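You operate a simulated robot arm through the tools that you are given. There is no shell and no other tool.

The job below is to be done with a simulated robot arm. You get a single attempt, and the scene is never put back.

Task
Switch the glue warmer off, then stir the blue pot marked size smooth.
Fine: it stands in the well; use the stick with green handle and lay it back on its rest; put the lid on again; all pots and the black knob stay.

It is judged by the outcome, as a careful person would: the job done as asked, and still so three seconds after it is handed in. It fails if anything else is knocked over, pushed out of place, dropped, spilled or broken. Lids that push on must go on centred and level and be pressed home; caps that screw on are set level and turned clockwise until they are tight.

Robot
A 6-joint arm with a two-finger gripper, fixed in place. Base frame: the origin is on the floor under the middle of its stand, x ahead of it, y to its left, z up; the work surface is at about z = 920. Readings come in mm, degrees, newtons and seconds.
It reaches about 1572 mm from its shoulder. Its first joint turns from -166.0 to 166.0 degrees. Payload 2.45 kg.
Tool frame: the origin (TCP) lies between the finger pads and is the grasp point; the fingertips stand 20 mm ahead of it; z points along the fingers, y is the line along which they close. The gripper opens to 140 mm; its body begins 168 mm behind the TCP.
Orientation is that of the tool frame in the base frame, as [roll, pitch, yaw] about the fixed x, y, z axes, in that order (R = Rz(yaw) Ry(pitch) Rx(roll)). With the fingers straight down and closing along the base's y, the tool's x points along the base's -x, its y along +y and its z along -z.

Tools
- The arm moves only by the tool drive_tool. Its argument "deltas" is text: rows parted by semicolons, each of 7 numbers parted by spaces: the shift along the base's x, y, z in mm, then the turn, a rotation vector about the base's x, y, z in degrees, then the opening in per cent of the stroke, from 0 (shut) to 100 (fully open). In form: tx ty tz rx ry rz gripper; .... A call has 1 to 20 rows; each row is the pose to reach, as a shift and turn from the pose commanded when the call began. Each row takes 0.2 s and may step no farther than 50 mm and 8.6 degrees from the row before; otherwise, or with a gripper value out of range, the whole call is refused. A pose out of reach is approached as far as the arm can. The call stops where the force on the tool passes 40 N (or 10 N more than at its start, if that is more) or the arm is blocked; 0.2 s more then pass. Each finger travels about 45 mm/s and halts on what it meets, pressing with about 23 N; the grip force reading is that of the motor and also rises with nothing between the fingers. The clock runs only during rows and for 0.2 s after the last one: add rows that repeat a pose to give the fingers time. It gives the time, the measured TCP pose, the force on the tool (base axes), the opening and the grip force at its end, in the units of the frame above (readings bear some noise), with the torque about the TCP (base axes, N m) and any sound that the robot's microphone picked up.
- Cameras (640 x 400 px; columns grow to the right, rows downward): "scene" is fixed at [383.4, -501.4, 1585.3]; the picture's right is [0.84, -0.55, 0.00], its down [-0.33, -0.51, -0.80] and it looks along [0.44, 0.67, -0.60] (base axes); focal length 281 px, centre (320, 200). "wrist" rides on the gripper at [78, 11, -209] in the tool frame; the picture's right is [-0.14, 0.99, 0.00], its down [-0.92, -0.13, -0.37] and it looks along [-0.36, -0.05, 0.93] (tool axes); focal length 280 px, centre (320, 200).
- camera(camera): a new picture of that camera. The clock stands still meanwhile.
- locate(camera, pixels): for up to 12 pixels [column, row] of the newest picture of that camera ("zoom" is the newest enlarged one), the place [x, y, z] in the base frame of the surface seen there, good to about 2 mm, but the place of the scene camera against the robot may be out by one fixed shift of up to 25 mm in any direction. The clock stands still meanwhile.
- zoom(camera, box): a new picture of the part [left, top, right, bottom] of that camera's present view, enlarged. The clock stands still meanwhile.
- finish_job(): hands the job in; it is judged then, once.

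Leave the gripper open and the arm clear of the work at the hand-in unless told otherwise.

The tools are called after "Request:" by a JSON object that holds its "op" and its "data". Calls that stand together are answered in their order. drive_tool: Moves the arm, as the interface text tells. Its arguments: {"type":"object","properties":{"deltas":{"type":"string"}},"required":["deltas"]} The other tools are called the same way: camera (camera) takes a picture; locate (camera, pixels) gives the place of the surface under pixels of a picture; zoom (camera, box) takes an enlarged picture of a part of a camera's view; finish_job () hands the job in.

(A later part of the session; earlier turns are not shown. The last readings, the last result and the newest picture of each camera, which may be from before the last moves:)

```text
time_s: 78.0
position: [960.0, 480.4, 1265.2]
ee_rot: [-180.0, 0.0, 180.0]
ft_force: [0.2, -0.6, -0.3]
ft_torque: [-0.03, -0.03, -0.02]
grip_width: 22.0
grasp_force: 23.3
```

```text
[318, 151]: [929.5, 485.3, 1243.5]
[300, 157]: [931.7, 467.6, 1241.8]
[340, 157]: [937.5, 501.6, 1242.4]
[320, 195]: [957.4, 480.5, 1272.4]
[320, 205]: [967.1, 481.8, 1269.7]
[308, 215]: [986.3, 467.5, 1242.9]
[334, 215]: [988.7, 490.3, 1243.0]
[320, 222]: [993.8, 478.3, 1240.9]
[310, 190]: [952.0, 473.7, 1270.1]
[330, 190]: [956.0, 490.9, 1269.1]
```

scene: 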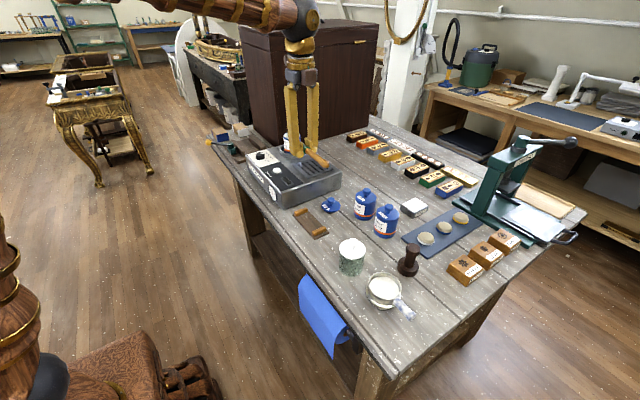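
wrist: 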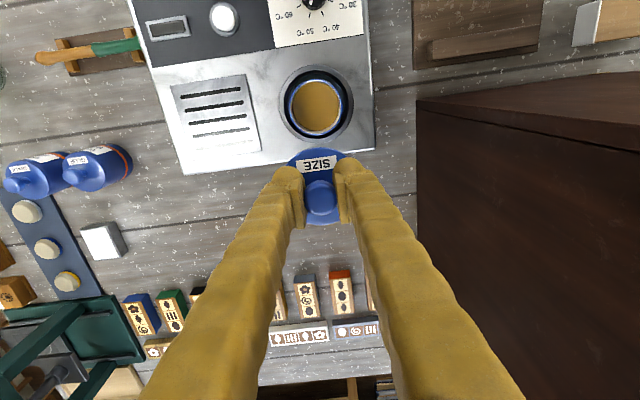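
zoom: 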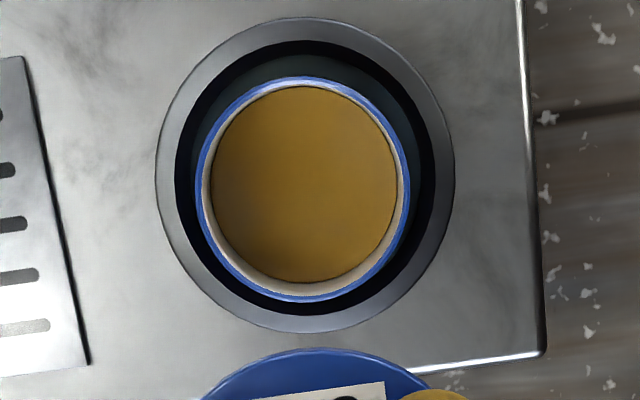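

The pot's rim centre is at (905.3, 483.1), so the pot hasn't moved. The lid's centre sits about 1.8 mm ahead of the TCP in x, as when I first gripped it. I'll go to x=903.4, y=482.9 and descend until the lid hovers about 12 mm above the rim.

Request:
{"op": "drive_tool", "data": {"deltas": "-30 0 0 0 0 0 0; -56.6 0.1 0 0 0 0 0; -56.6 0.1 -40 0 0 0 0; -56.6 0.1 -80 0 0 0 0; -56.6 0.1 -110 0 0 0 0; -56.6 0.1 -128 0 0 0 0; -56.6 0.1 -138 0 0 0 0; -56.6 0.1 -138 0 0 0 0; -56.6 0.1 -138 0 0 0 0"}}

Request:
{"op": "zoom", "data": {"camera": "wrist", "box": [260, 90, 380, 210]}}

Request:
{"op": "zoom", "data": {"camera": "scene", "box": [270, 110, 310, 160]}}

```text
time_s: 80.0
position: [901.8, 484.2, 1128.2]
ee_rot: [180.0, 0.0, 180.0]
ft_force: [-0.1, 0.1, 0.3]
ft_torque: [0.0, -0.04, 0.0]
grip_width: 22.3
grasp_force: 23.9
```

```text
3.33 times, centred on (320, 150) of wrist
```

zoom: 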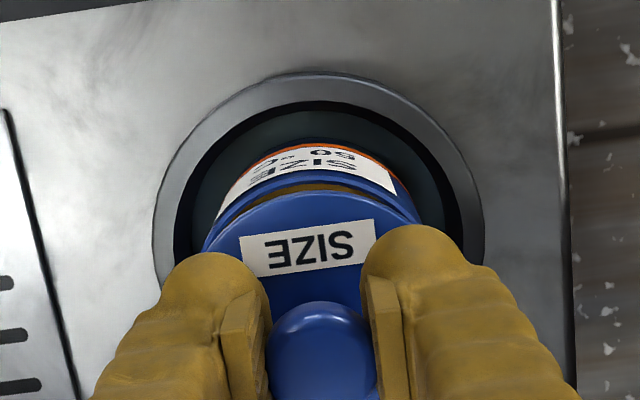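

```text
8.00 times, centred on (290, 135) of scene
```

zoom: 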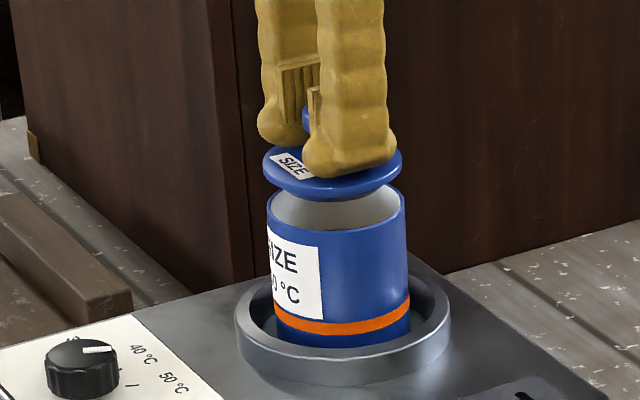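

In the scene view the lid hovers right above the rim and looks centred to within 1 mm. I'll verify with the wrist view, comparing the near arcs of the lid and the rim.

Request:
{"op": "zoom", "data": {"camera": "wrist", "box": [280, 135, 350, 185]}}

```text
8.00 times, centred on (315, 160) of wrist
```

zoom: 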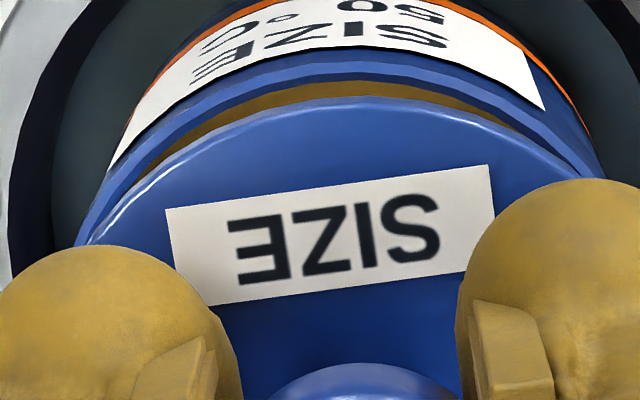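

Request:
{"op": "locate", "data": {"camera": "zoom", "pixels": [[340, 71], [210, 104], [150, 146], [480, 86], [555, 128], [340, 106], [220, 134], [150, 178], [440, 115], [530, 155], [100, 228], [270, 114]]}}

```text
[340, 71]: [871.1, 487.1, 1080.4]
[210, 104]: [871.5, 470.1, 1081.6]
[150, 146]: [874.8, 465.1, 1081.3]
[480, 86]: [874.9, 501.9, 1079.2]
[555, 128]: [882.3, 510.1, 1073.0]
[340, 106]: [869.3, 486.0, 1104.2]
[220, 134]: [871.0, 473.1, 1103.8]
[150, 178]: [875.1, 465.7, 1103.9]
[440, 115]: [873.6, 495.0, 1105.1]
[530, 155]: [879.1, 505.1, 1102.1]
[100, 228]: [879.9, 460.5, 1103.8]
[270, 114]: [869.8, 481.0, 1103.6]
```

The lid and rim agree to within about 1 mm. I'll lower the lid slowly onto the pot and watch for side forces.

Request:
{"op": "drive_tool", "data": {"deltas": "0 0 -4 0 0 0 0; 0 0 -7 0 0 0 0; 0 0 -9 0 0 0 0; 0 0 -10.5 0 0 0 0; 0 0 -12 0 0 0 0"}}

Request:
{"op": "zoom", "data": {"camera": "scene", "box": [270, 110, 310, 160]}}

```text
time_s: 81.2
position: [904.5, 483.2, 1116.2]
ee_rot: [-180.0, 0.0, 179.9]
ft_force: [1.0, -0.5, -0.2]
ft_torque: [0.0, -0.01, 0.02]
grip_width: 22.2
grasp_force: 22.8
```

```text
8.00 times, centred on (290, 135) of scene
```

zoom: 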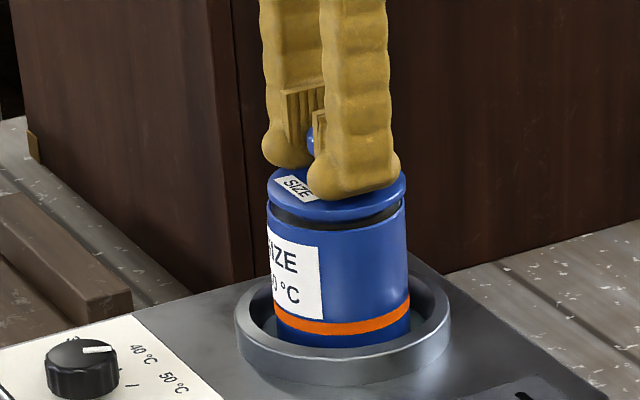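

The lid is over the mouth with an even gap and no side force. I'll press down in 1 mm steps.

Request:
{"op": "drive_tool", "data": {"deltas": "0 0 -1 0 0 0 0; 0 0 -2 0 0 0 0; 0 0 -3 0 0 0 0; 0 0 -4 0 0 0 0"}}

Request:
{"op": "zoom", "data": {"camera": "scene", "box": [270, 110, 310, 160]}}

```text
time_s: 82.2
position: [904.2, 481.3, 1112.0]
ee_rot: [180.0, 0.0, -180.0]
ft_force: [0.8, 0.2, 0.2]
ft_torque: [0.01, -0.03, 0.0]
grip_width: 22.3
grasp_force: 23.3
```

```text
8.00 times, centred on (290, 135) of scene
```

zoom: 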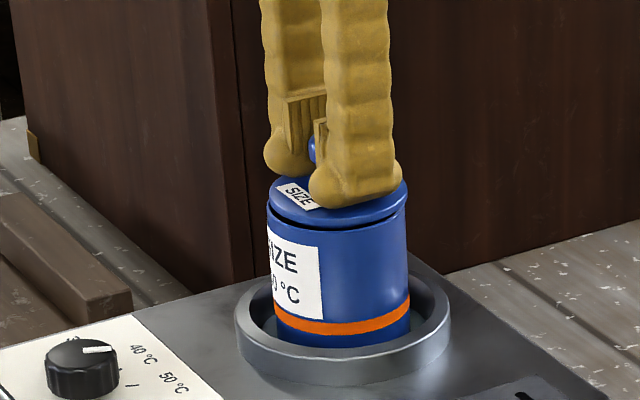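

About 2 mm of gap is left and there's still no resistance. I'll press on.

Request:
{"op": "drive_tool", "data": {"deltas": "0 0 -0.8 0 0 0 0; 0 0 -1.6 0 0 0 0; 0 0 -2.4 0 0 0 0; 0 0 -3 0 0 0 0"}}

Request:
{"op": "zoom", "data": {"camera": "scene", "box": [270, 110, 310, 160]}}

```text
time_s: 83.2
position: [903.6, 482.1, 1108.6]
ee_rot: [180.0, 0.0, -179.9]
ft_force: [0.0, 0.1, 0.6]
ft_torque: [0.01, 0.02, 0.01]
grip_width: 22.2
grasp_force: 22.9
```

```text
8.00 times, centred on (290, 135) of scene
```

zoom: 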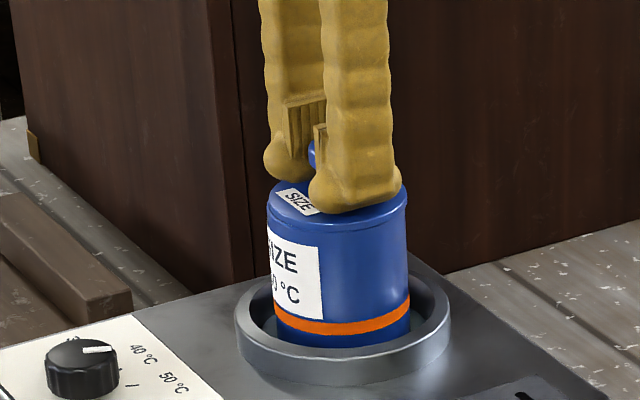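

The gap has nearly closed, but there's no snap and no force yet. I'll keep pressing in small steps until it seats.

Request:
{"op": "drive_tool", "data": {"deltas": "0 0 -0.7 0 0 0 0; 0 0 -1.4 0 0 0 0; 0 0 -2 0 0 0 0"}}

Request:
{"op": "zoom", "data": {"camera": "scene", "box": [270, 110, 310, 160]}}

```text
time_s: 84.0
position: [905.4, 483.0, 1108.6]
ee_rot: [180.0, 0.0, 179.9]
ft_force: [-2.7, -1.5, 9.9]
ft_torque: [-0.03, -0.16, 0.0]
grip_width: 22.3
grasp_force: 23.1
```

```text
8.00 times, centred on (290, 135) of scene
```

zoom: 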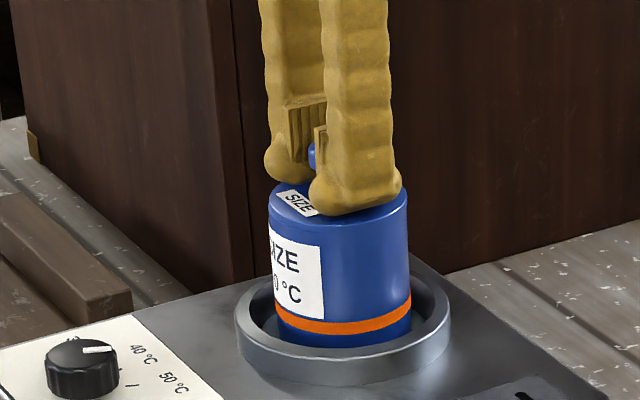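

I've got contact at 9.9 N and no snap yet. I'll press a bit further in fine steps, watching for the snap.

Request:
{"op": "drive_tool", "data": {"deltas": "0 0 -0.6 0 0 0 0; 0 0 -1.2 0 0 0 0; 0 0 -1.2 0 0 0 0"}}

Request:
{"op": "zoom", "data": {"camera": "scene", "box": [275, 115, 305, 150]}}

```text
time_s: 84.8
position: [902.5, 482.2, 1106.1]
ee_rot: [-179.9, 0.1, 180.0]
ft_force: [2.0, -4.5, 30.2]
ft_torque: [-0.05, -0.14, -0.01]
grip_width: 22.6
grasp_force: 22.9
```

```text
11.43 times, centred on (290, 132) of scene
```

zoom: 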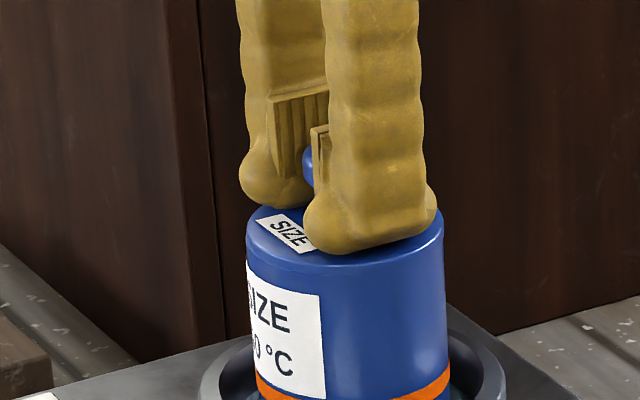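

It's at 30 N with the gap visually closed, but no snap. I'll press slightly more, within the force limit.

Request:
{"op": "drive_tool", "data": {"deltas": "0 0 -0.4 0 0 0 0; 0 0 -0.8 0 0 0 0; 0 0 -0.8 0 0 0 0"}}

Request:
{"op": "zoom", "data": {"camera": "scene", "box": [275, 115, 305, 150]}}

Request:
{"op": "zoom", "data": {"camera": "wrist", "box": [280, 135, 350, 185]}}

```text
time_s: 85.6
position: [902.5, 482.9, 1104.0]
ee_rot: [-179.9, 0.2, -179.9]
ft_force: [8.9, -1.3, 34.3]
ft_torque: [0.01, -0.18, -0.03]
grip_width: 22.0
grasp_force: 23.1
```

```text
11.43 times, centred on (290, 132) of scene
```

zoom: 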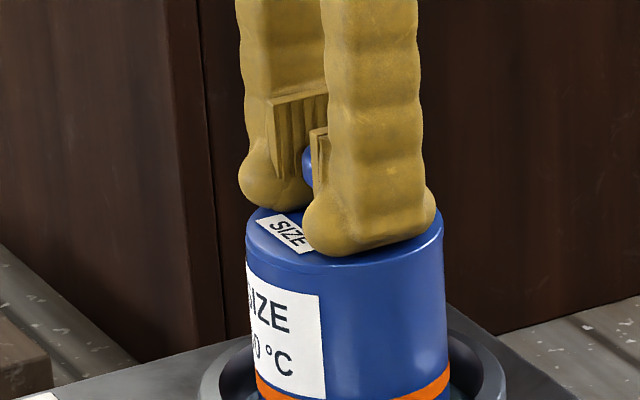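

```text
8.00 times, centred on (315, 160) of wrist
```

zoom: 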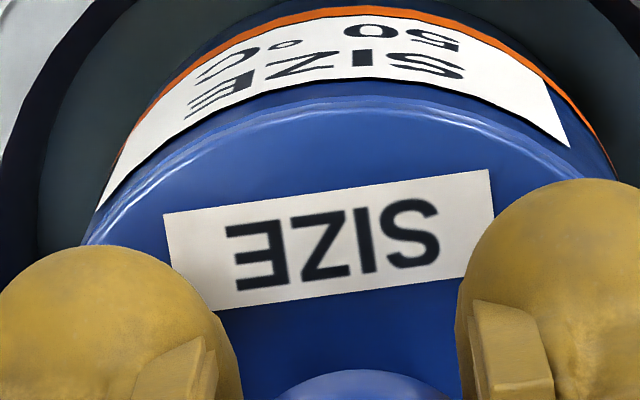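

The force is 34 N with some sideways load, so I won't push harder like this. I'll ease off, open, rise, and inspect how the lid sits.

Request:
{"op": "drive_tool", "data": {"deltas": "0 0 1 0 0 0 0; 0 0 2 0 0 0 0; 0 0 3 0 0 0 0; 0 0 3 0 0 0 17; 0 0 3 0 0 0 20; 0 0 3 0 0 0 25; 0 0 3 0 0 0 32; 0 0 3 0 0 0 40; 0 0 15 0 0 0 45; 0 0 40 0 0 0 50; 0 0 80 0 0 0 60; 0 0 80 0 0 0 60"}}

Request:
{"op": "zoom", "data": {"camera": "scene", "box": [275, 115, 305, 150]}}

Request:
{"op": "zoom", "data": {"camera": "wrist", "box": [260, 100, 380, 220]}}

```text
time_s: 88.2
position: [903.3, 481.8, 1185.2]
ee_rot: [179.9, 0.0, -180.0]
ft_force: [-0.1, -1.0, -0.2]
ft_torque: [0.01, 0.0, 0.03]
grip_width: 84.0
grasp_force: 0.1
heard: snap
```

```text
11.43 times, centred on (290, 132) of scene
```

zoom: 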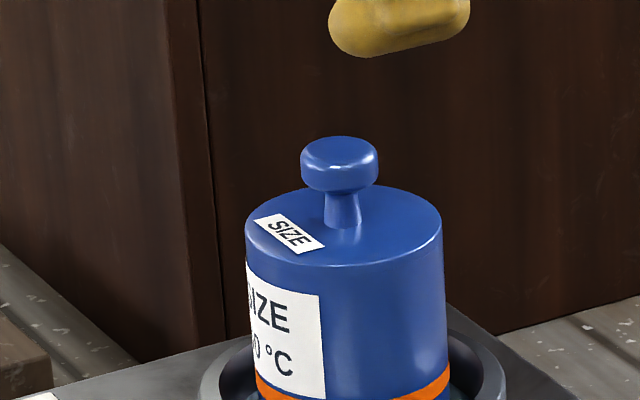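

```text
3.33 times, centred on (320, 160) of wrist
```

zoom: 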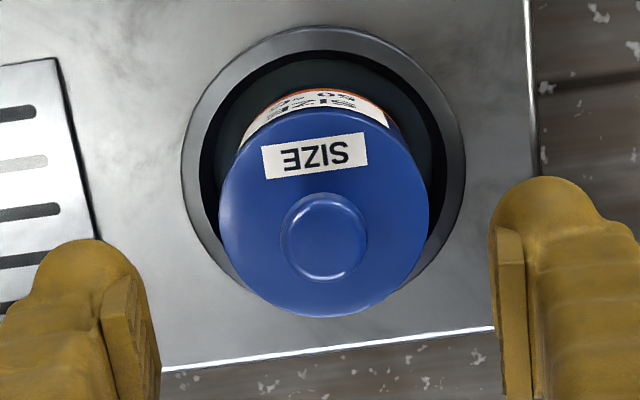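

I heard a snap during the release, but I can't tell whether the lid seated or popped up. I'll measure the lid height and look at the seam closely.

Request:
{"op": "zoom", "data": {"camera": "wrist", "box": [260, 100, 380, 220]}}

Request:
{"op": "locate", "data": {"camera": "zoom", "pixels": [[324, 235], [290, 233], [360, 233], [324, 200], [324, 272], [228, 200], [424, 200], [324, 308], [318, 122], [250, 250], [400, 260], [320, 180]]}}

Request:
{"op": "zoom", "data": {"camera": "scene", "box": [280, 125, 302, 145]}}

```text
3.33 times, centred on (320, 160) of wrist
```

zoom: 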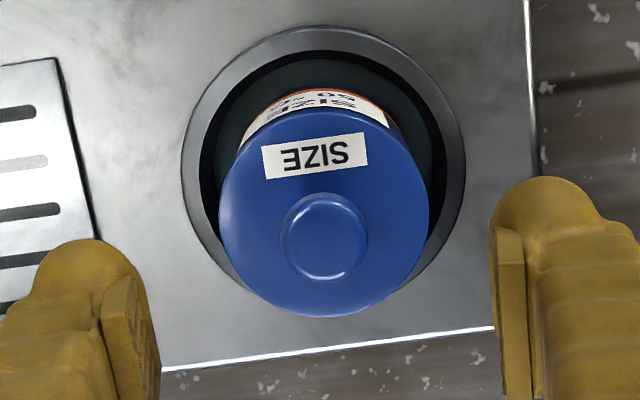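

```text
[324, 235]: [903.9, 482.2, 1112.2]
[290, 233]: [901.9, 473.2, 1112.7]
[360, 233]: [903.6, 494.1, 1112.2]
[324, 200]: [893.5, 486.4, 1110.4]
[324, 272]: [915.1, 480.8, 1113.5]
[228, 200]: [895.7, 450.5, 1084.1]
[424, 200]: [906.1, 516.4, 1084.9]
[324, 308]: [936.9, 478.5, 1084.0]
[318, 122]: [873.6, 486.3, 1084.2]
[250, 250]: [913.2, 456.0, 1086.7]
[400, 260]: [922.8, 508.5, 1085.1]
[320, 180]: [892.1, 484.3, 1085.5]
```

```text
16.00 times, centred on (291, 135) of scene
```

zoom: 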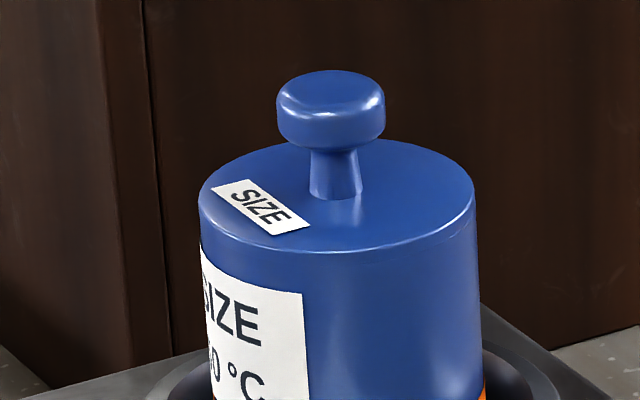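

The lid top reads z≈1085 and the knob top z≈1112.3, the same as at the start. It's level, and its centre (905.3, 483.4) lies on the pot axis. To be sure it's home, I'll close the fingers and press gently straight down on the middle of the knob.

Request:
{"op": "drive_tool", "data": {"deltas": "1.2 0.5 0 0 0 0 40; 1.2 0.5 0 0 0 0 20; 1.2 0.5 0 0 0 0 0; 1.2 0.5 0 0 0 0 0; 1.2 0.5 0 0 0 0 0; 1.2 0.5 0 0 0 0 0; 1.2 0.5 -25 0 0 0 0; 1.2 0.5 -42 0 0 0 0; 1.2 0.5 -48 0 0 0 0; 1.2 0.5 -48 0 0 0 0"}}

Request:
{"op": "zoom", "data": {"camera": "scene", "box": [275, 105, 305, 150]}}

Request:
{"op": "zoom", "data": {"camera": "wrist", "box": [280, 120, 360, 200]}}

```text
time_s: 90.4
position: [904.4, 482.5, 1136.5]
ee_rot: [-180.0, 0.0, 179.9]
ft_force: [0.0, -1.4, -0.7]
ft_torque: [0.0, -0.02, 0.02]
grip_width: 0.0
grasp_force: 23.0
```

```text
8.89 times, centred on (290, 128) of scene
```

zoom: 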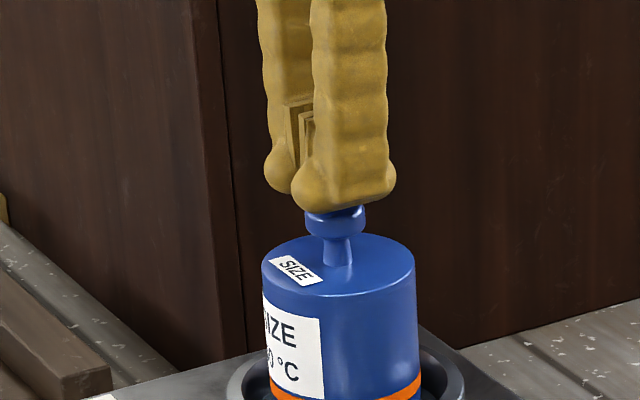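

```text
5.00 times, centred on (320, 160) of wrist
```

zoom: 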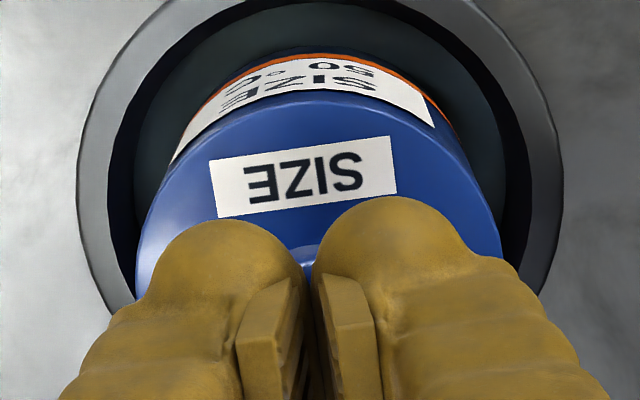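

The closed fingertips sit just above the knob's centre. I'll press down in small steps and watch the force and sound.

Request:
{"op": "drive_tool", "data": {"deltas": "0 0 -2 0 0 0 0; 0 0 -3.5 0 0 0 0; 0 0 -4.5 0 0 0 0; 0 0 -5.3 0 0 0 0; 0 0 -6 0 0 0 0"}}

```text
time_s: 91.6
position: [904.7, 483.5, 1132.5]
ee_rot: [179.9, 0.1, -179.9]
ft_force: [-6.7, -1.7, 32.4]
ft_torque: [-0.07, 0.1, 0.04]
grip_width: 5.9
grasp_force: 23.2
```

At 32 N nothing moved and no new snap came, so the lid is resting firmly at its seat. I'll press a touch more, then release and compare with the original picture.

Request:
{"op": "drive_tool", "data": {"deltas": "0 0 -0.5 0 0 0 0; 0 0 -1 0 0 0 0; 0 0 -1 0 0 0 0"}}

Request:
{"op": "zoom", "data": {"camera": "scene", "box": [270, 115, 310, 155]}}

```text
time_s: 92.0
position: [906.3, 483.0, 1133.0]
ee_rot: [179.8, 0.3, -180.0]
ft_force: [-3.0, -0.5, 8.1]
ft_torque: [-0.02, 0.04, -0.04]
grip_width: 6.1
grasp_force: 23.3
stopped in row 2: the force on the tool passed its limit at 45 N (the readings are from after the stop); the commanded pose is now the measured one
```

```text
10.00 times, centred on (290, 135) of scene
```

zoom: 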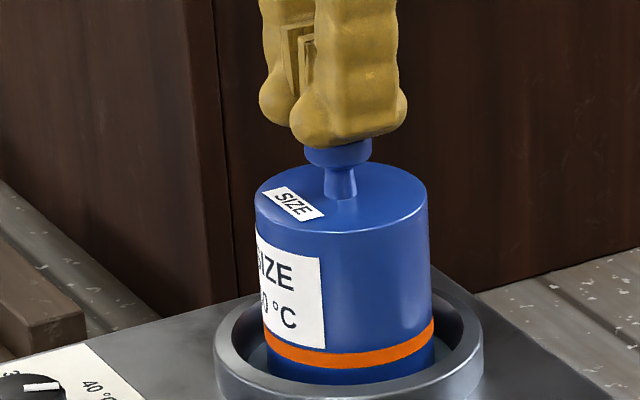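

The press peaked at 45 N without any more movement or snap. The commanded pose was reset to the measured one, so I'll rise, correct the small tilt, open, and re-measure the lid.

Request:
{"op": "drive_tool", "data": {"deltas": "0 0 3 0 0 0 0; 0 0 12 -0.1 0.15 0 0; -2.9 -0.1 40 -0.2 0.3 0 10; -2.9 -0.1 52 -0.2 0.3 0 30; -2.9 -0.1 52 -0.2 0.3 0 45; -2.9 -0.1 52 -0.2 0.3 0 60; -2.9 -0.1 52 -0.2 0.3 0 60; -2.9 -0.1 52 -0.2 0.3 0 60; -2.9 -0.1 52 -0.2 0.3 0 60"}}

Request:
{"op": "zoom", "data": {"camera": "scene", "box": [270, 115, 310, 155]}}

Request:
{"op": "zoom", "data": {"camera": "wrist", "box": [260, 100, 380, 220]}}

Request:
{"op": "locate", "data": {"camera": "zoom", "pixels": [[324, 235], [290, 233], [360, 233], [324, 200], [324, 272], [228, 200], [424, 200], [324, 308], [318, 122], [250, 250], [400, 260], [320, 180]]}}

```text
time_s: 94.0
position: [901.4, 482.9, 1185.0]
ee_rot: [-179.9, -0.1, 180.0]
ft_force: [-0.8, -0.8, -0.6]
ft_torque: [-0.02, 0.03, -0.01]
grip_width: 83.9
grasp_force: 0.2
```

```text
10.00 times, centred on (290, 135) of scene
```

zoom: 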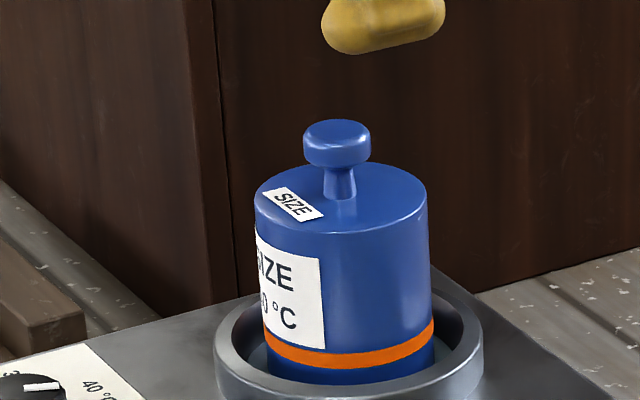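

```text
3.33 times, centred on (320, 160) of wrist
```

zoom: 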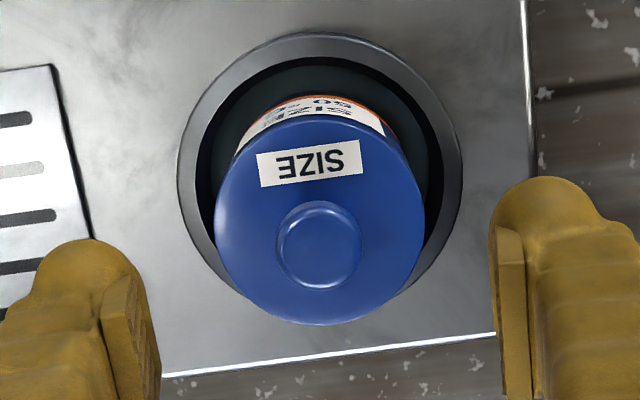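

```text
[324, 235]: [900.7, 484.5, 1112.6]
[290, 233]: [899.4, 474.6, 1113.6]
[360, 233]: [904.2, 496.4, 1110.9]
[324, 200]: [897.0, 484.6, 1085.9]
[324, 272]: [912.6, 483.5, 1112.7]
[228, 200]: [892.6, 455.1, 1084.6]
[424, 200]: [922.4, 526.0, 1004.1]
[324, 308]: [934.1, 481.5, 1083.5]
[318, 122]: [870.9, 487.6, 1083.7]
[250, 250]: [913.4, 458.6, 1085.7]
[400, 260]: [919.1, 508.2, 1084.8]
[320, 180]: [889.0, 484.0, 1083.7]
```

The lid sits level at z≈1085 with the knob top at ≈1112.6, the same as originally. To be certain it's latched, I'll grip the knob again and apply a very small upward pull. First I'll refine the knob and finger positions.

Request:
{"op": "locate", "data": {"camera": "zoom", "pixels": [[319, 246], [282, 246], [356, 246], [319, 208], [319, 285], [219, 215], [420, 215], [319, 318], [316, 122], [150, 330], [505, 320]]}}

```text
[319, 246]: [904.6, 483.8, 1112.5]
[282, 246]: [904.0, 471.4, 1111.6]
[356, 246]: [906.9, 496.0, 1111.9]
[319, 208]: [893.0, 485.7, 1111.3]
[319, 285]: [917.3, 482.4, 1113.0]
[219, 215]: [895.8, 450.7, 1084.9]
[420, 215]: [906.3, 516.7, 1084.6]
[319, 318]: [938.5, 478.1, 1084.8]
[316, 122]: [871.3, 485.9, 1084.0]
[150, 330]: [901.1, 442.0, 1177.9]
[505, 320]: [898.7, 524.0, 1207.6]
```

The knob's centre is (905.0, 483.8) and my TCP is at about (901.3, 483.0). I'll shift to match, descend and take a light hold of the knob.

Request:
{"op": "drive_tool", "data": {"deltas": "3.5 0.8 0 0 0 0 60; 3.5 0.8 -35 0 0 0 60; 3.5 0.8 -60 0 0 0 60; 3.5 0.8 -71 0 0 0 60; 3.5 0.8 -74.5 0 0 0 60; 3.5 0.8 -74.5 0 0 0 40; 3.5 0.8 -74.5 0 0 0 28; 3.5 0.8 -74.5 0 0 0 22; 3.5 0.8 -74.5 0 0 0 18; 3.5 0.8 -74.5 0 0 0 10; 3.5 0.8 -74.5 0 0 0 0; 3.5 0.8 -74.5 0 0 0 0; 3.5 0.8 -74.5 0 0 0 0"}}

```text
time_s: 96.8
position: [906.5, 485.3, 1110.1]
ee_rot: [-179.9, -0.2, 179.9]
ft_force: [-1.1, -1.8, 1.2]
ft_torque: [-0.04, 0.02, 0.0]
grip_width: 23.1
grasp_force: 22.6
```

The grip is good and the residual force is small. Now I'll try a tiny lift of 0.6 mm to read the resistance.

Request:
{"op": "drive_tool", "data": {"deltas": "0 0 0.3 0 0 0 0; 0 0 0.6 0 0 0 0; 0 0 0.6 0 0 0 0"}}

```text
time_s: 97.6
position: [905.3, 484.8, 1110.0]
ee_rot: [-179.9, -0.2, 179.9]
ft_force: [-0.9, 0.6, 0.7]
ft_torque: [-0.02, -0.02, 0.0]
grip_width: 22.7
grasp_force: 23.0
heard: snap
```

A snap on that tiny lift tells me two things. The lid had been latched by the press, and each snap I heard was it un-latching on an upward pull. So I must not lift while gripping it. I'll lower again, open the fingers without lifting, and go up.

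Request:
{"op": "drive_tool", "data": {"deltas": "0 0 -0.6 0 0 0 0; 0 0 -1.2 0 0 0 0; 0 0 -1.2 0 0 0 17; 0 0 -1.2 0 0 0 20; 0 0 -1.2 0 0 0 25; 0 0 -1.2 0 0 0 32; 0 0 -1.2 0 0 0 40; 0 0 -1.2 0 0 0 50; 0 0 20 0 0 0 55; 0 0 50 0 0 0 60; 0 0 74.5 0 0 0 60; 0 0 74.5 0 0 0 60"}}

Request:
{"op": "zoom", "data": {"camera": "wrist", "box": [260, 100, 380, 220]}}

Request:
{"op": "zoom", "data": {"camera": "scene", "box": [270, 115, 310, 155]}}

```text
time_s: 100.2
position: [906.7, 482.2, 1185.3]
ee_rot: [-179.9, -0.2, -180.0]
ft_force: [0.1, 0.2, 0.1]
ft_torque: [-0.01, 0.0, -0.02]
grip_width: 84.1
grasp_force: 0.0
heard: snap
```

```text
3.33 times, centred on (320, 160) of wrist
```

zoom: 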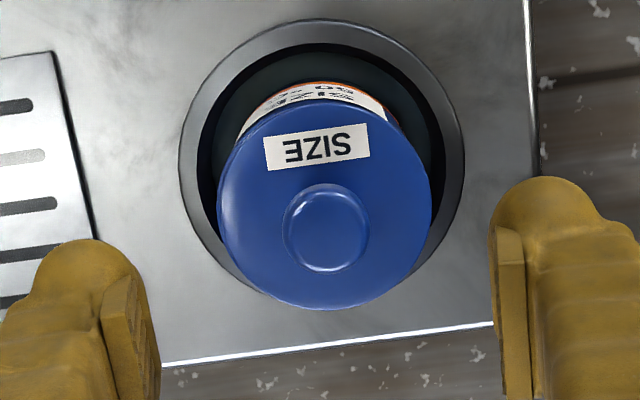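

```text
10.00 times, centred on (290, 135) of scene
```

zoom: 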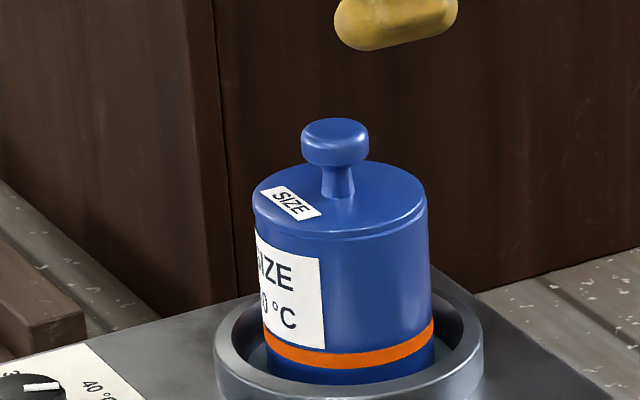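

Another snap, this time while lowering and releasing, so I need to see which way the lid went. I'll look closely at the seam and compare it with the untouched GLUE pot.

Request:
{"op": "zoom", "data": {"camera": "scene", "box": [280, 122, 302, 144]}}

Request:
{"op": "zoom", "data": {"camera": "scene", "box": [352, 184, 378, 210]}}

Request:
{"op": "zoom", "data": {"camera": "wrist", "box": [280, 120, 360, 200]}}

Request:
{"op": "locate", "data": {"camera": "zoom", "pixels": [[330, 222], [180, 190], [485, 190], [320, 90], [335, 350], [220, 260], [430, 270], [250, 120], [410, 120], [330, 310]]}}

```text
16.00 times, centred on (291, 133) of scene
```

zoom: 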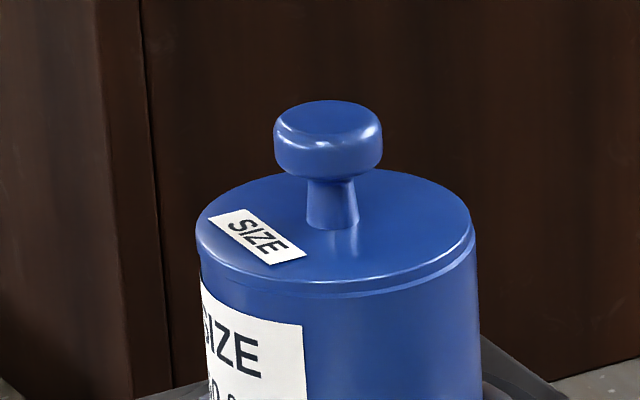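

```text
15.38 times, centred on (365, 197) of scene
```

zoom: 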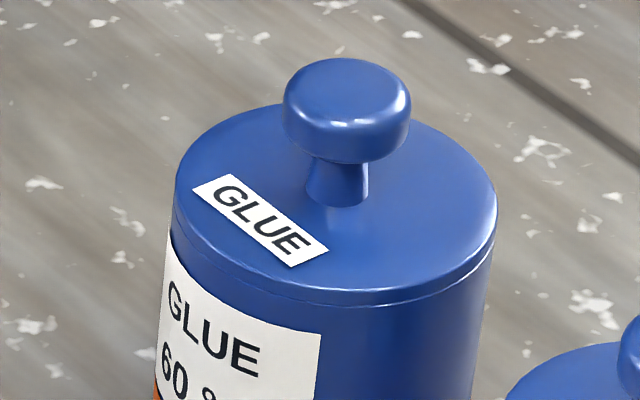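

```text
5.00 times, centred on (320, 160) of wrist
```

zoom: 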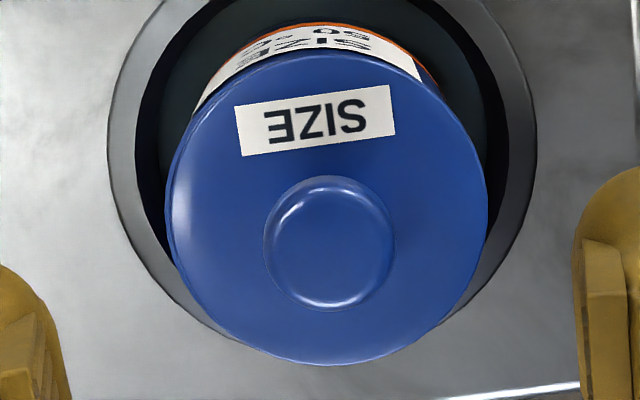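

```text
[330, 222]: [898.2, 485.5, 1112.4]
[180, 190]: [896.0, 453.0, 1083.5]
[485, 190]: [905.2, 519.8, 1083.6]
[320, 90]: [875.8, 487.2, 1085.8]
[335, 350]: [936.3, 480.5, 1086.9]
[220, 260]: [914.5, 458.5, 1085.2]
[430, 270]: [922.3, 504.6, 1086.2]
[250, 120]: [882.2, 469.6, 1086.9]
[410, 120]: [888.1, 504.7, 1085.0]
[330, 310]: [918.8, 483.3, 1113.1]
```

The GLUE pot shows only a hairline seam, while the SIZE lid now shows a slightly wider bright line on the near side. I'll measure the knob and the lid edge again, then press it straight down on the knob with closed fingers.

Request:
{"op": "zoom", "data": {"camera": "wrist", "box": [280, 120, 360, 200]}}

Request:
{"op": "locate", "data": {"camera": "zoom", "pixels": [[330, 244], [269, 244], [390, 244], [330, 182], [330, 306], [170, 215], [485, 215], [328, 64], [332, 360], [215, 330], [440, 330], [440, 80]]}}

```text
5.00 times, centred on (320, 160) of wrist
```

zoom: 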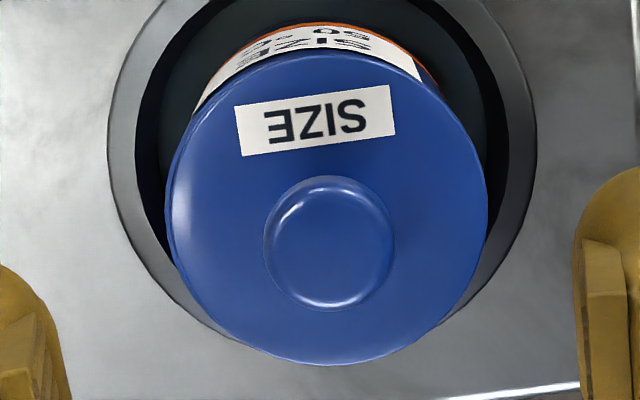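

```text
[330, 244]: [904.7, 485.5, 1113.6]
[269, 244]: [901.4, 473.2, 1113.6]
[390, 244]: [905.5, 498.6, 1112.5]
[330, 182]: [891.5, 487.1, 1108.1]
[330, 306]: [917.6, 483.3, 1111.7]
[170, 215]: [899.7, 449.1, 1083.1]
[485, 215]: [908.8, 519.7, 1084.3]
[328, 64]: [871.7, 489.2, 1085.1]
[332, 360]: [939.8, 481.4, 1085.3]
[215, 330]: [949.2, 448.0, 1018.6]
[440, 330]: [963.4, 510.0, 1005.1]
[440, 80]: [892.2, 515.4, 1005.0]
```

From the tool axis geometry (column 320), the knob now sits about 2 mm to the +y side of my tool axis. My test grip nudged the lid roughly 1.3 mm off-centre. I'll take the knob again, lift just a few mm, recentre it using the views, and reseat it. First I'll go down and close on the knob.

Request:
{"op": "drive_tool", "data": {"deltas": "-1.2 0.5 0 0 0 0 60; -1.2 0.5 -35 0 0 0 60; -1.2 0.5 -60 0 0 0 60; -1.2 0.5 -71 0 0 0 60; -1.2 0.5 -74.5 0 0 0 60; -1.2 0.5 -74.5 0 0 0 40; -1.2 0.5 -74.5 0 0 0 30; -1.2 0.5 -74.5 0 0 0 24; -1.2 0.5 -74.5 0 0 0 20; -1.2 0.5 -74.5 0 0 0 18; -1.2 0.5 -74.5 0 0 0 12; -1.2 0.5 -74.5 0 0 0 0; -1.2 0.5 -74.5 0 0 0 0; -1.2 0.5 -74.5 0 0 0 0"}}

Request:
{"op": "zoom", "data": {"camera": "scene", "box": [270, 115, 310, 155]}}

```text
time_s: 103.2
position: [905.1, 483.0, 1111.2]
ee_rot: [-179.9, -0.3, -179.9]
ft_force: [0.3, -0.7, -0.5]
ft_torque: [0.01, -0.02, 0.01]
grip_width: 24.0
grasp_force: 23.2
heard: snap
```

```text
10.00 times, centred on (290, 135) of scene
```

zoom: 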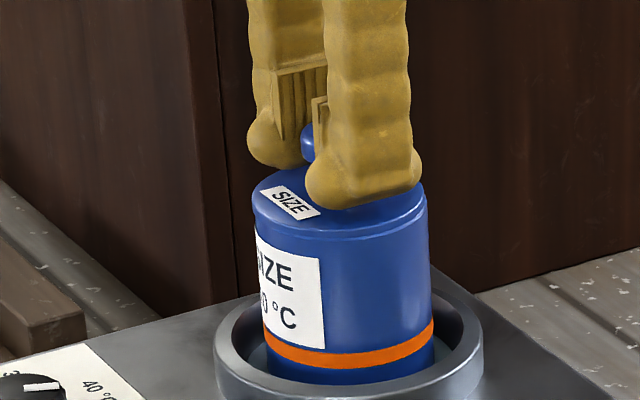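

Gripping it produced another snap, so the lid is loose in my grip now. I'll lift it 5 mm clear and look at the alignment from both cameras.

Request:
{"op": "drive_tool", "data": {"deltas": "0 0 1.5 0 0 0 0; 0 0 3 0 0 0 0; 0 0 5 0 0 0 0; 0 0 8 0 0 0 0; 0 0 8 0 0 0 0"}}

Request:
{"op": "zoom", "data": {"camera": "scene", "box": [275, 115, 305, 150]}}

Request:
{"op": "zoom", "data": {"camera": "wrist", "box": [280, 135, 350, 185]}}

```text
time_s: 104.4
position: [904.7, 484.4, 1119.0]
ee_rot: [-180.0, -0.1, 180.0]
ft_force: [-0.3, 0.0, 0.8]
ft_torque: [0.01, -0.02, -0.03]
grip_width: 24.0
grasp_force: 23.1
```

```text
11.43 times, centred on (290, 132) of scene
```

zoom: 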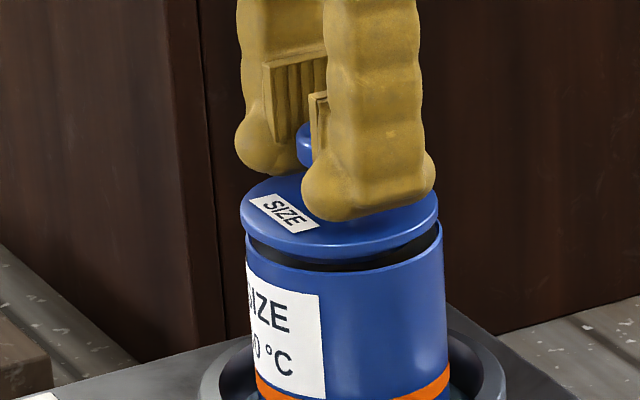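

```text
8.00 times, centred on (315, 160) of wrist
```

zoom: 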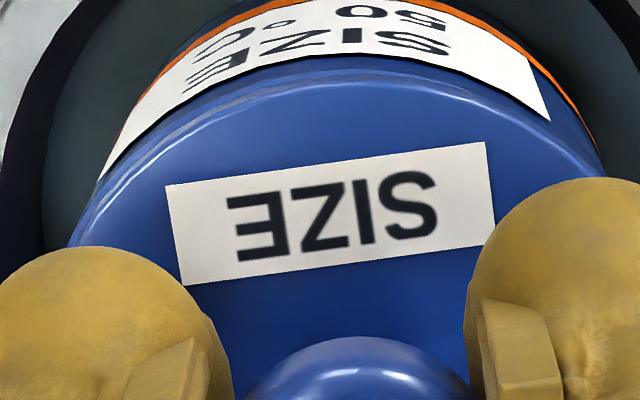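

From the scene view the lid is about 1.4 mm left of the rim. I'll check the wrist arcs at higher magnification on the left and right sides.

Request:
{"op": "zoom", "data": {"camera": "wrist", "box": [284, 140, 320, 164]}}

Request:
{"op": "zoom", "data": {"camera": "wrist", "box": [316, 138, 352, 162]}}

Request:
{"op": "zoom", "data": {"camera": "scene", "box": [279, 127, 303, 143]}}

```text
16.00 times, centred on (302, 152) of wrist
```

zoom: 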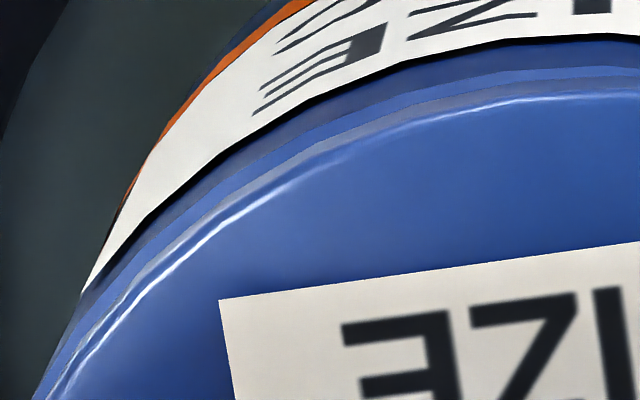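

```text
16.00 times, centred on (334, 150) of wrist
```

zoom: 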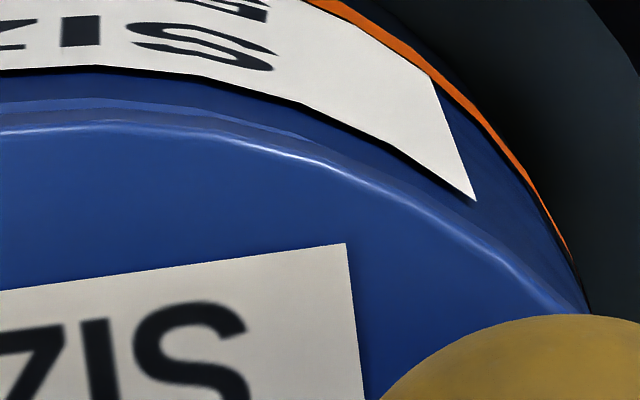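

```text
16.00 times, centred on (291, 135) of scene
```

zoom: 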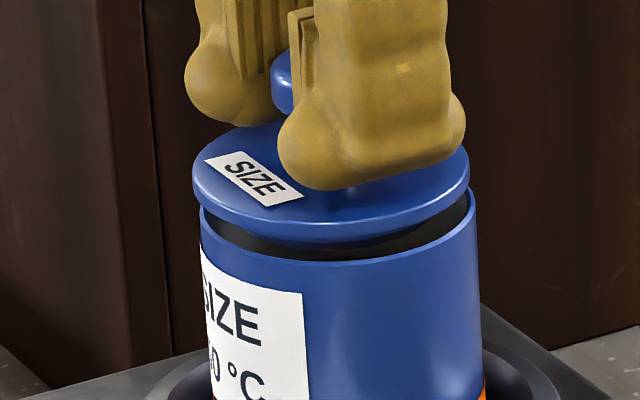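

The arcs show the lid about 1.2 mm too far toward +y and about 1.1 mm too far toward −x relative to the rim. I'll shift it by (+1.1, −1.2) while it hovers and look again.

Request:
{"op": "drive_tool", "data": {"deltas": "0.6 -0.6 0 0 0 0 0; 1.1 -1.2 0 0 0 0 0; 1.1 -1.2 0 0 0 0 0"}}

Request:
{"op": "zoom", "data": {"camera": "wrist", "box": [284, 140, 320, 164]}}

Request:
{"op": "zoom", "data": {"camera": "wrist", "box": [316, 138, 352, 162]}}

Request:
{"op": "zoom", "data": {"camera": "scene", "box": [279, 127, 303, 143]}}

```text
time_s: 105.2
position: [905.2, 482.6, 1117.5]
ee_rot: [-179.8, -0.2, 179.9]
ft_force: [-0.3, -0.4, 0.0]
ft_torque: [0.02, -0.03, 0.0]
grip_width: 24.1
grasp_force: 22.8
```

```text
16.00 times, centred on (302, 152) of wrist
```

zoom: 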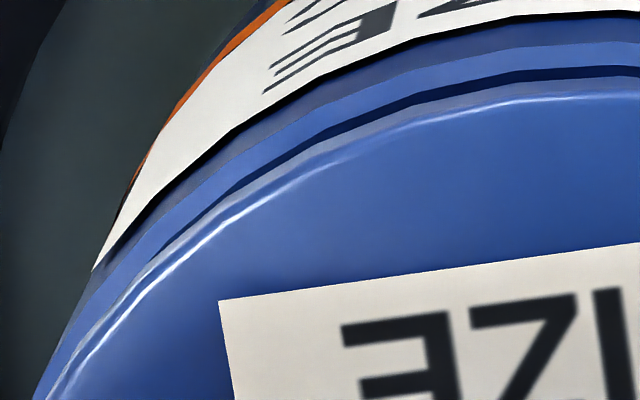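

```text
16.00 times, centred on (334, 150) of wrist
```

zoom: 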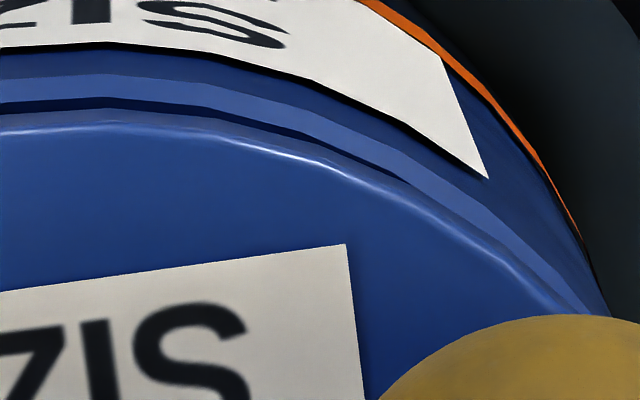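

```text
16.00 times, centred on (291, 135) of scene
```

zoom: 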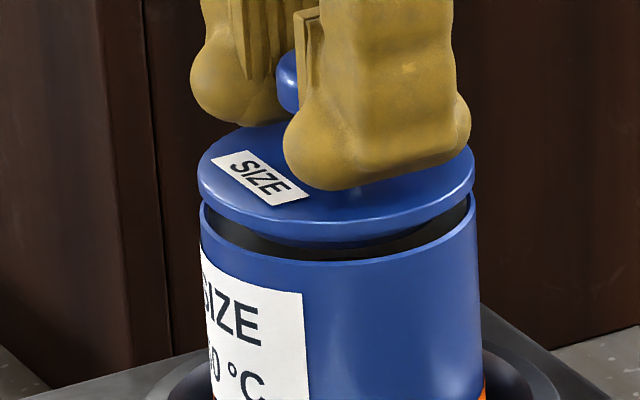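

It's well centred now: the scene offset is about 0.3 mm and the wrist crescent is symmetric, with x perhaps 0.5 mm far. I'll trim −0.3 mm in x and lower the lid slowly back to its seat.

Request:
{"op": "drive_tool", "data": {"deltas": "-0.3 0 -2 0 0 0 0; -0.3 0 -4 0 0 0 0; -0.3 0 -5.5 0 0 0 0; -0.3 0 -7 0 0 0 0; -0.3 0 -8 0 0 0 0"}}

Request:
{"op": "zoom", "data": {"camera": "scene", "box": [279, 127, 303, 143]}}

```text
time_s: 106.4
position: [904.5, 482.5, 1110.1]
ee_rot: [-179.9, -0.2, 179.9]
ft_force: [-0.7, 0.0, -1.1]
ft_torque: [0.05, -0.02, 0.02]
grip_width: 23.5
grasp_force: 22.7
```

```text
16.00 times, centred on (291, 135) of scene
```

zoom: 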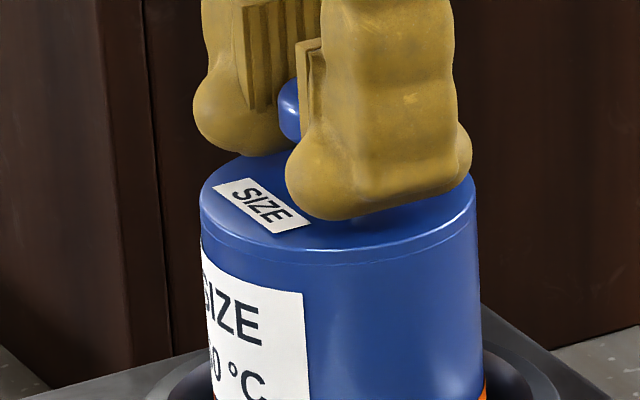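

The seam is now a hairline and the edges line up on both sides. I'll press down a little with the grip still on.

Request:
{"op": "drive_tool", "data": {"deltas": "0 0 -0.6 0 0 0 0; 0 0 -1.2 0 0 0 0; 0 0 -1.2 0 0 0 0"}}

```text
time_s: 107.2
position: [904.0, 482.4, 1109.6]
ee_rot: [-180.0, -0.1, -180.0]
ft_force: [4.2, -0.4, 9.2]
ft_torque: [0.03, -0.11, 0.0]
grip_width: 23.5
grasp_force: 23.1
```

Request:
{"op": "drive_tool", "data": {"deltas": "0 0 -0.6 0 0 0 0; 0 0 -1.2 0 0 0 0; 0 0 -1.2 0 0 0 0; 0 0 -1.2 0 0 0 0"}}

Request:
{"op": "zoom", "data": {"camera": "scene", "box": [279, 127, 303, 143]}}

```text
time_s: 108.2
position: [905.1, 482.6, 1108.1]
ee_rot: [-179.9, -0.2, -179.9]
ft_force: [-1.1, 1.7, 24.9]
ft_torque: [0.0, -0.03, 0.0]
grip_width: 22.9
grasp_force: 23.0
```

```text
16.00 times, centred on (291, 135) of scene
```

zoom: 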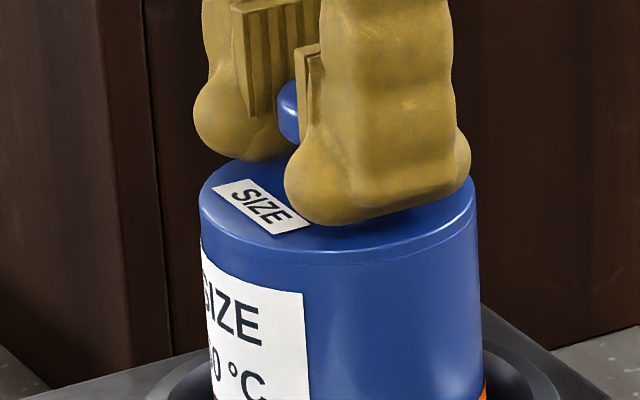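

The load is 25 N, purely vertical and well centred. I'll open the fingers right here without any lift, so nothing pulls the lid up, then rise.

Request:
{"op": "drive_tool", "data": {"deltas": "0 0 0 0 0 0 17; 0 0 0 0 0 0 20; 0 0 0 0 0 0 25; 0 0 0 0 0 0 35; 0 0 0 0 0 0 45; 0 0 0 0 0 0 55; 0 0 0 0 0 0 55"}}

Request:
{"op": "zoom", "data": {"camera": "scene", "box": [279, 127, 303, 143]}}

```text
time_s: 109.8
position: [905.9, 484.0, 1107.3]
ee_rot: [-179.8, -0.2, 179.9]
ft_force: [0.6, -0.5, -0.4]
ft_torque: [-0.02, 0.0, -0.01]
grip_width: 77.1
grasp_force: 0.0
heard: snap
```

```text
16.00 times, centred on (291, 135) of scene
```

zoom: 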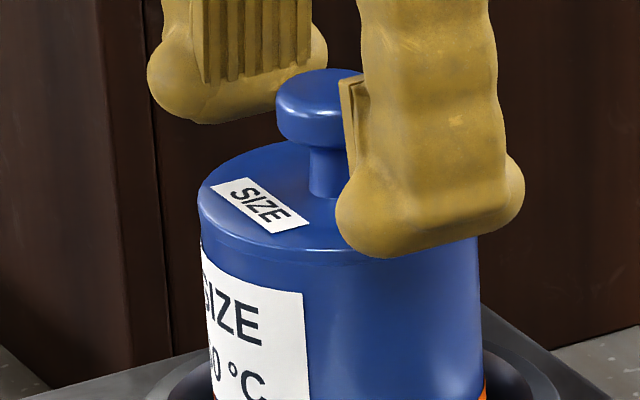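

The snap came on release with no lift at all, so a snap on release is the lid latching home. I'll rise clear and inspect the result.

Request:
{"op": "drive_tool", "data": {"deltas": "0 0 5 0 0 0 60; 0 0 25 0 0 0 60; 0 0 60 0 0 0 60; 0 0 77 0 0 0 60; 0 0 77 0 0 0 60"}}

Request:
{"op": "zoom", "data": {"camera": "scene", "box": [279, 127, 303, 143]}}

Request:
{"op": "zoom", "data": {"camera": "wrist", "box": [280, 120, 360, 200]}}

Request:
{"op": "locate", "data": {"camera": "zoom", "pixels": [[320, 250], [320, 200], [320, 300], [260, 250], [380, 250], [180, 220], [470, 220], [325, 75], [325, 355]]}}

```text
time_s: 111.0
position: [906.3, 484.6, 1184.2]
ee_rot: [-179.9, -0.2, 180.0]
ft_force: [0.2, 0.2, -0.5]
ft_torque: [-0.03, 0.02, -0.01]
grip_width: 84.0
grasp_force: 0.0
```

```text
16.00 times, centred on (291, 135) of scene
```

zoom: 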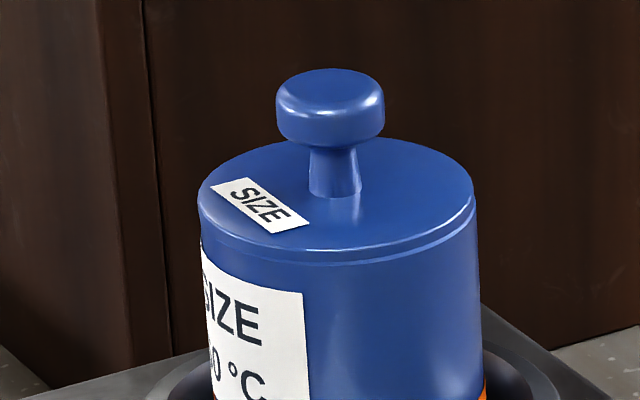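

```text
5.00 times, centred on (320, 160) of wrist
```

zoom: 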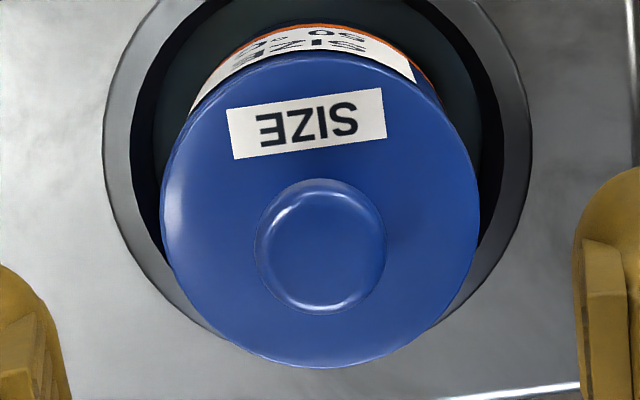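

```text
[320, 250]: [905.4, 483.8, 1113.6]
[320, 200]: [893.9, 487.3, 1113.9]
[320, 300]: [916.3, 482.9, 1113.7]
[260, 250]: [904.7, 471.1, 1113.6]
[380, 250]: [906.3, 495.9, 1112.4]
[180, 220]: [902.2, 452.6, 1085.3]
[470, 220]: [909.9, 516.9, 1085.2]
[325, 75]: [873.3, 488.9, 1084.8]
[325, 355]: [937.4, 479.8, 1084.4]
```

The lid is level and centred at z≈1085, with the knob at (905.4, 483.7). I'll take the exact zoom I took at the start, to compare the seam with the original closed state.

Request:
{"op": "zoom", "data": {"camera": "scene", "box": [270, 115, 310, 155]}}

Request:
{"op": "zoom", "data": {"camera": "scene", "box": [345, 180, 405, 240]}}

```text
10.00 times, centred on (290, 135) of scene
```

zoom: 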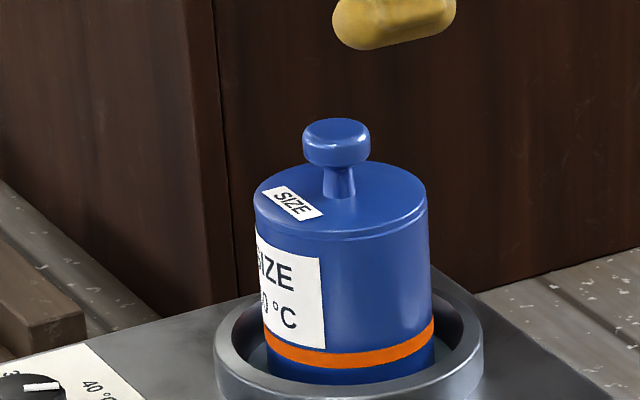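

```text
6.67 times, centred on (375, 210) of scene
```

zoom: 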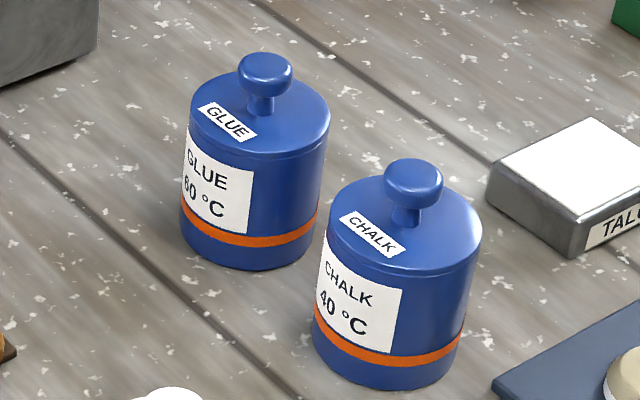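

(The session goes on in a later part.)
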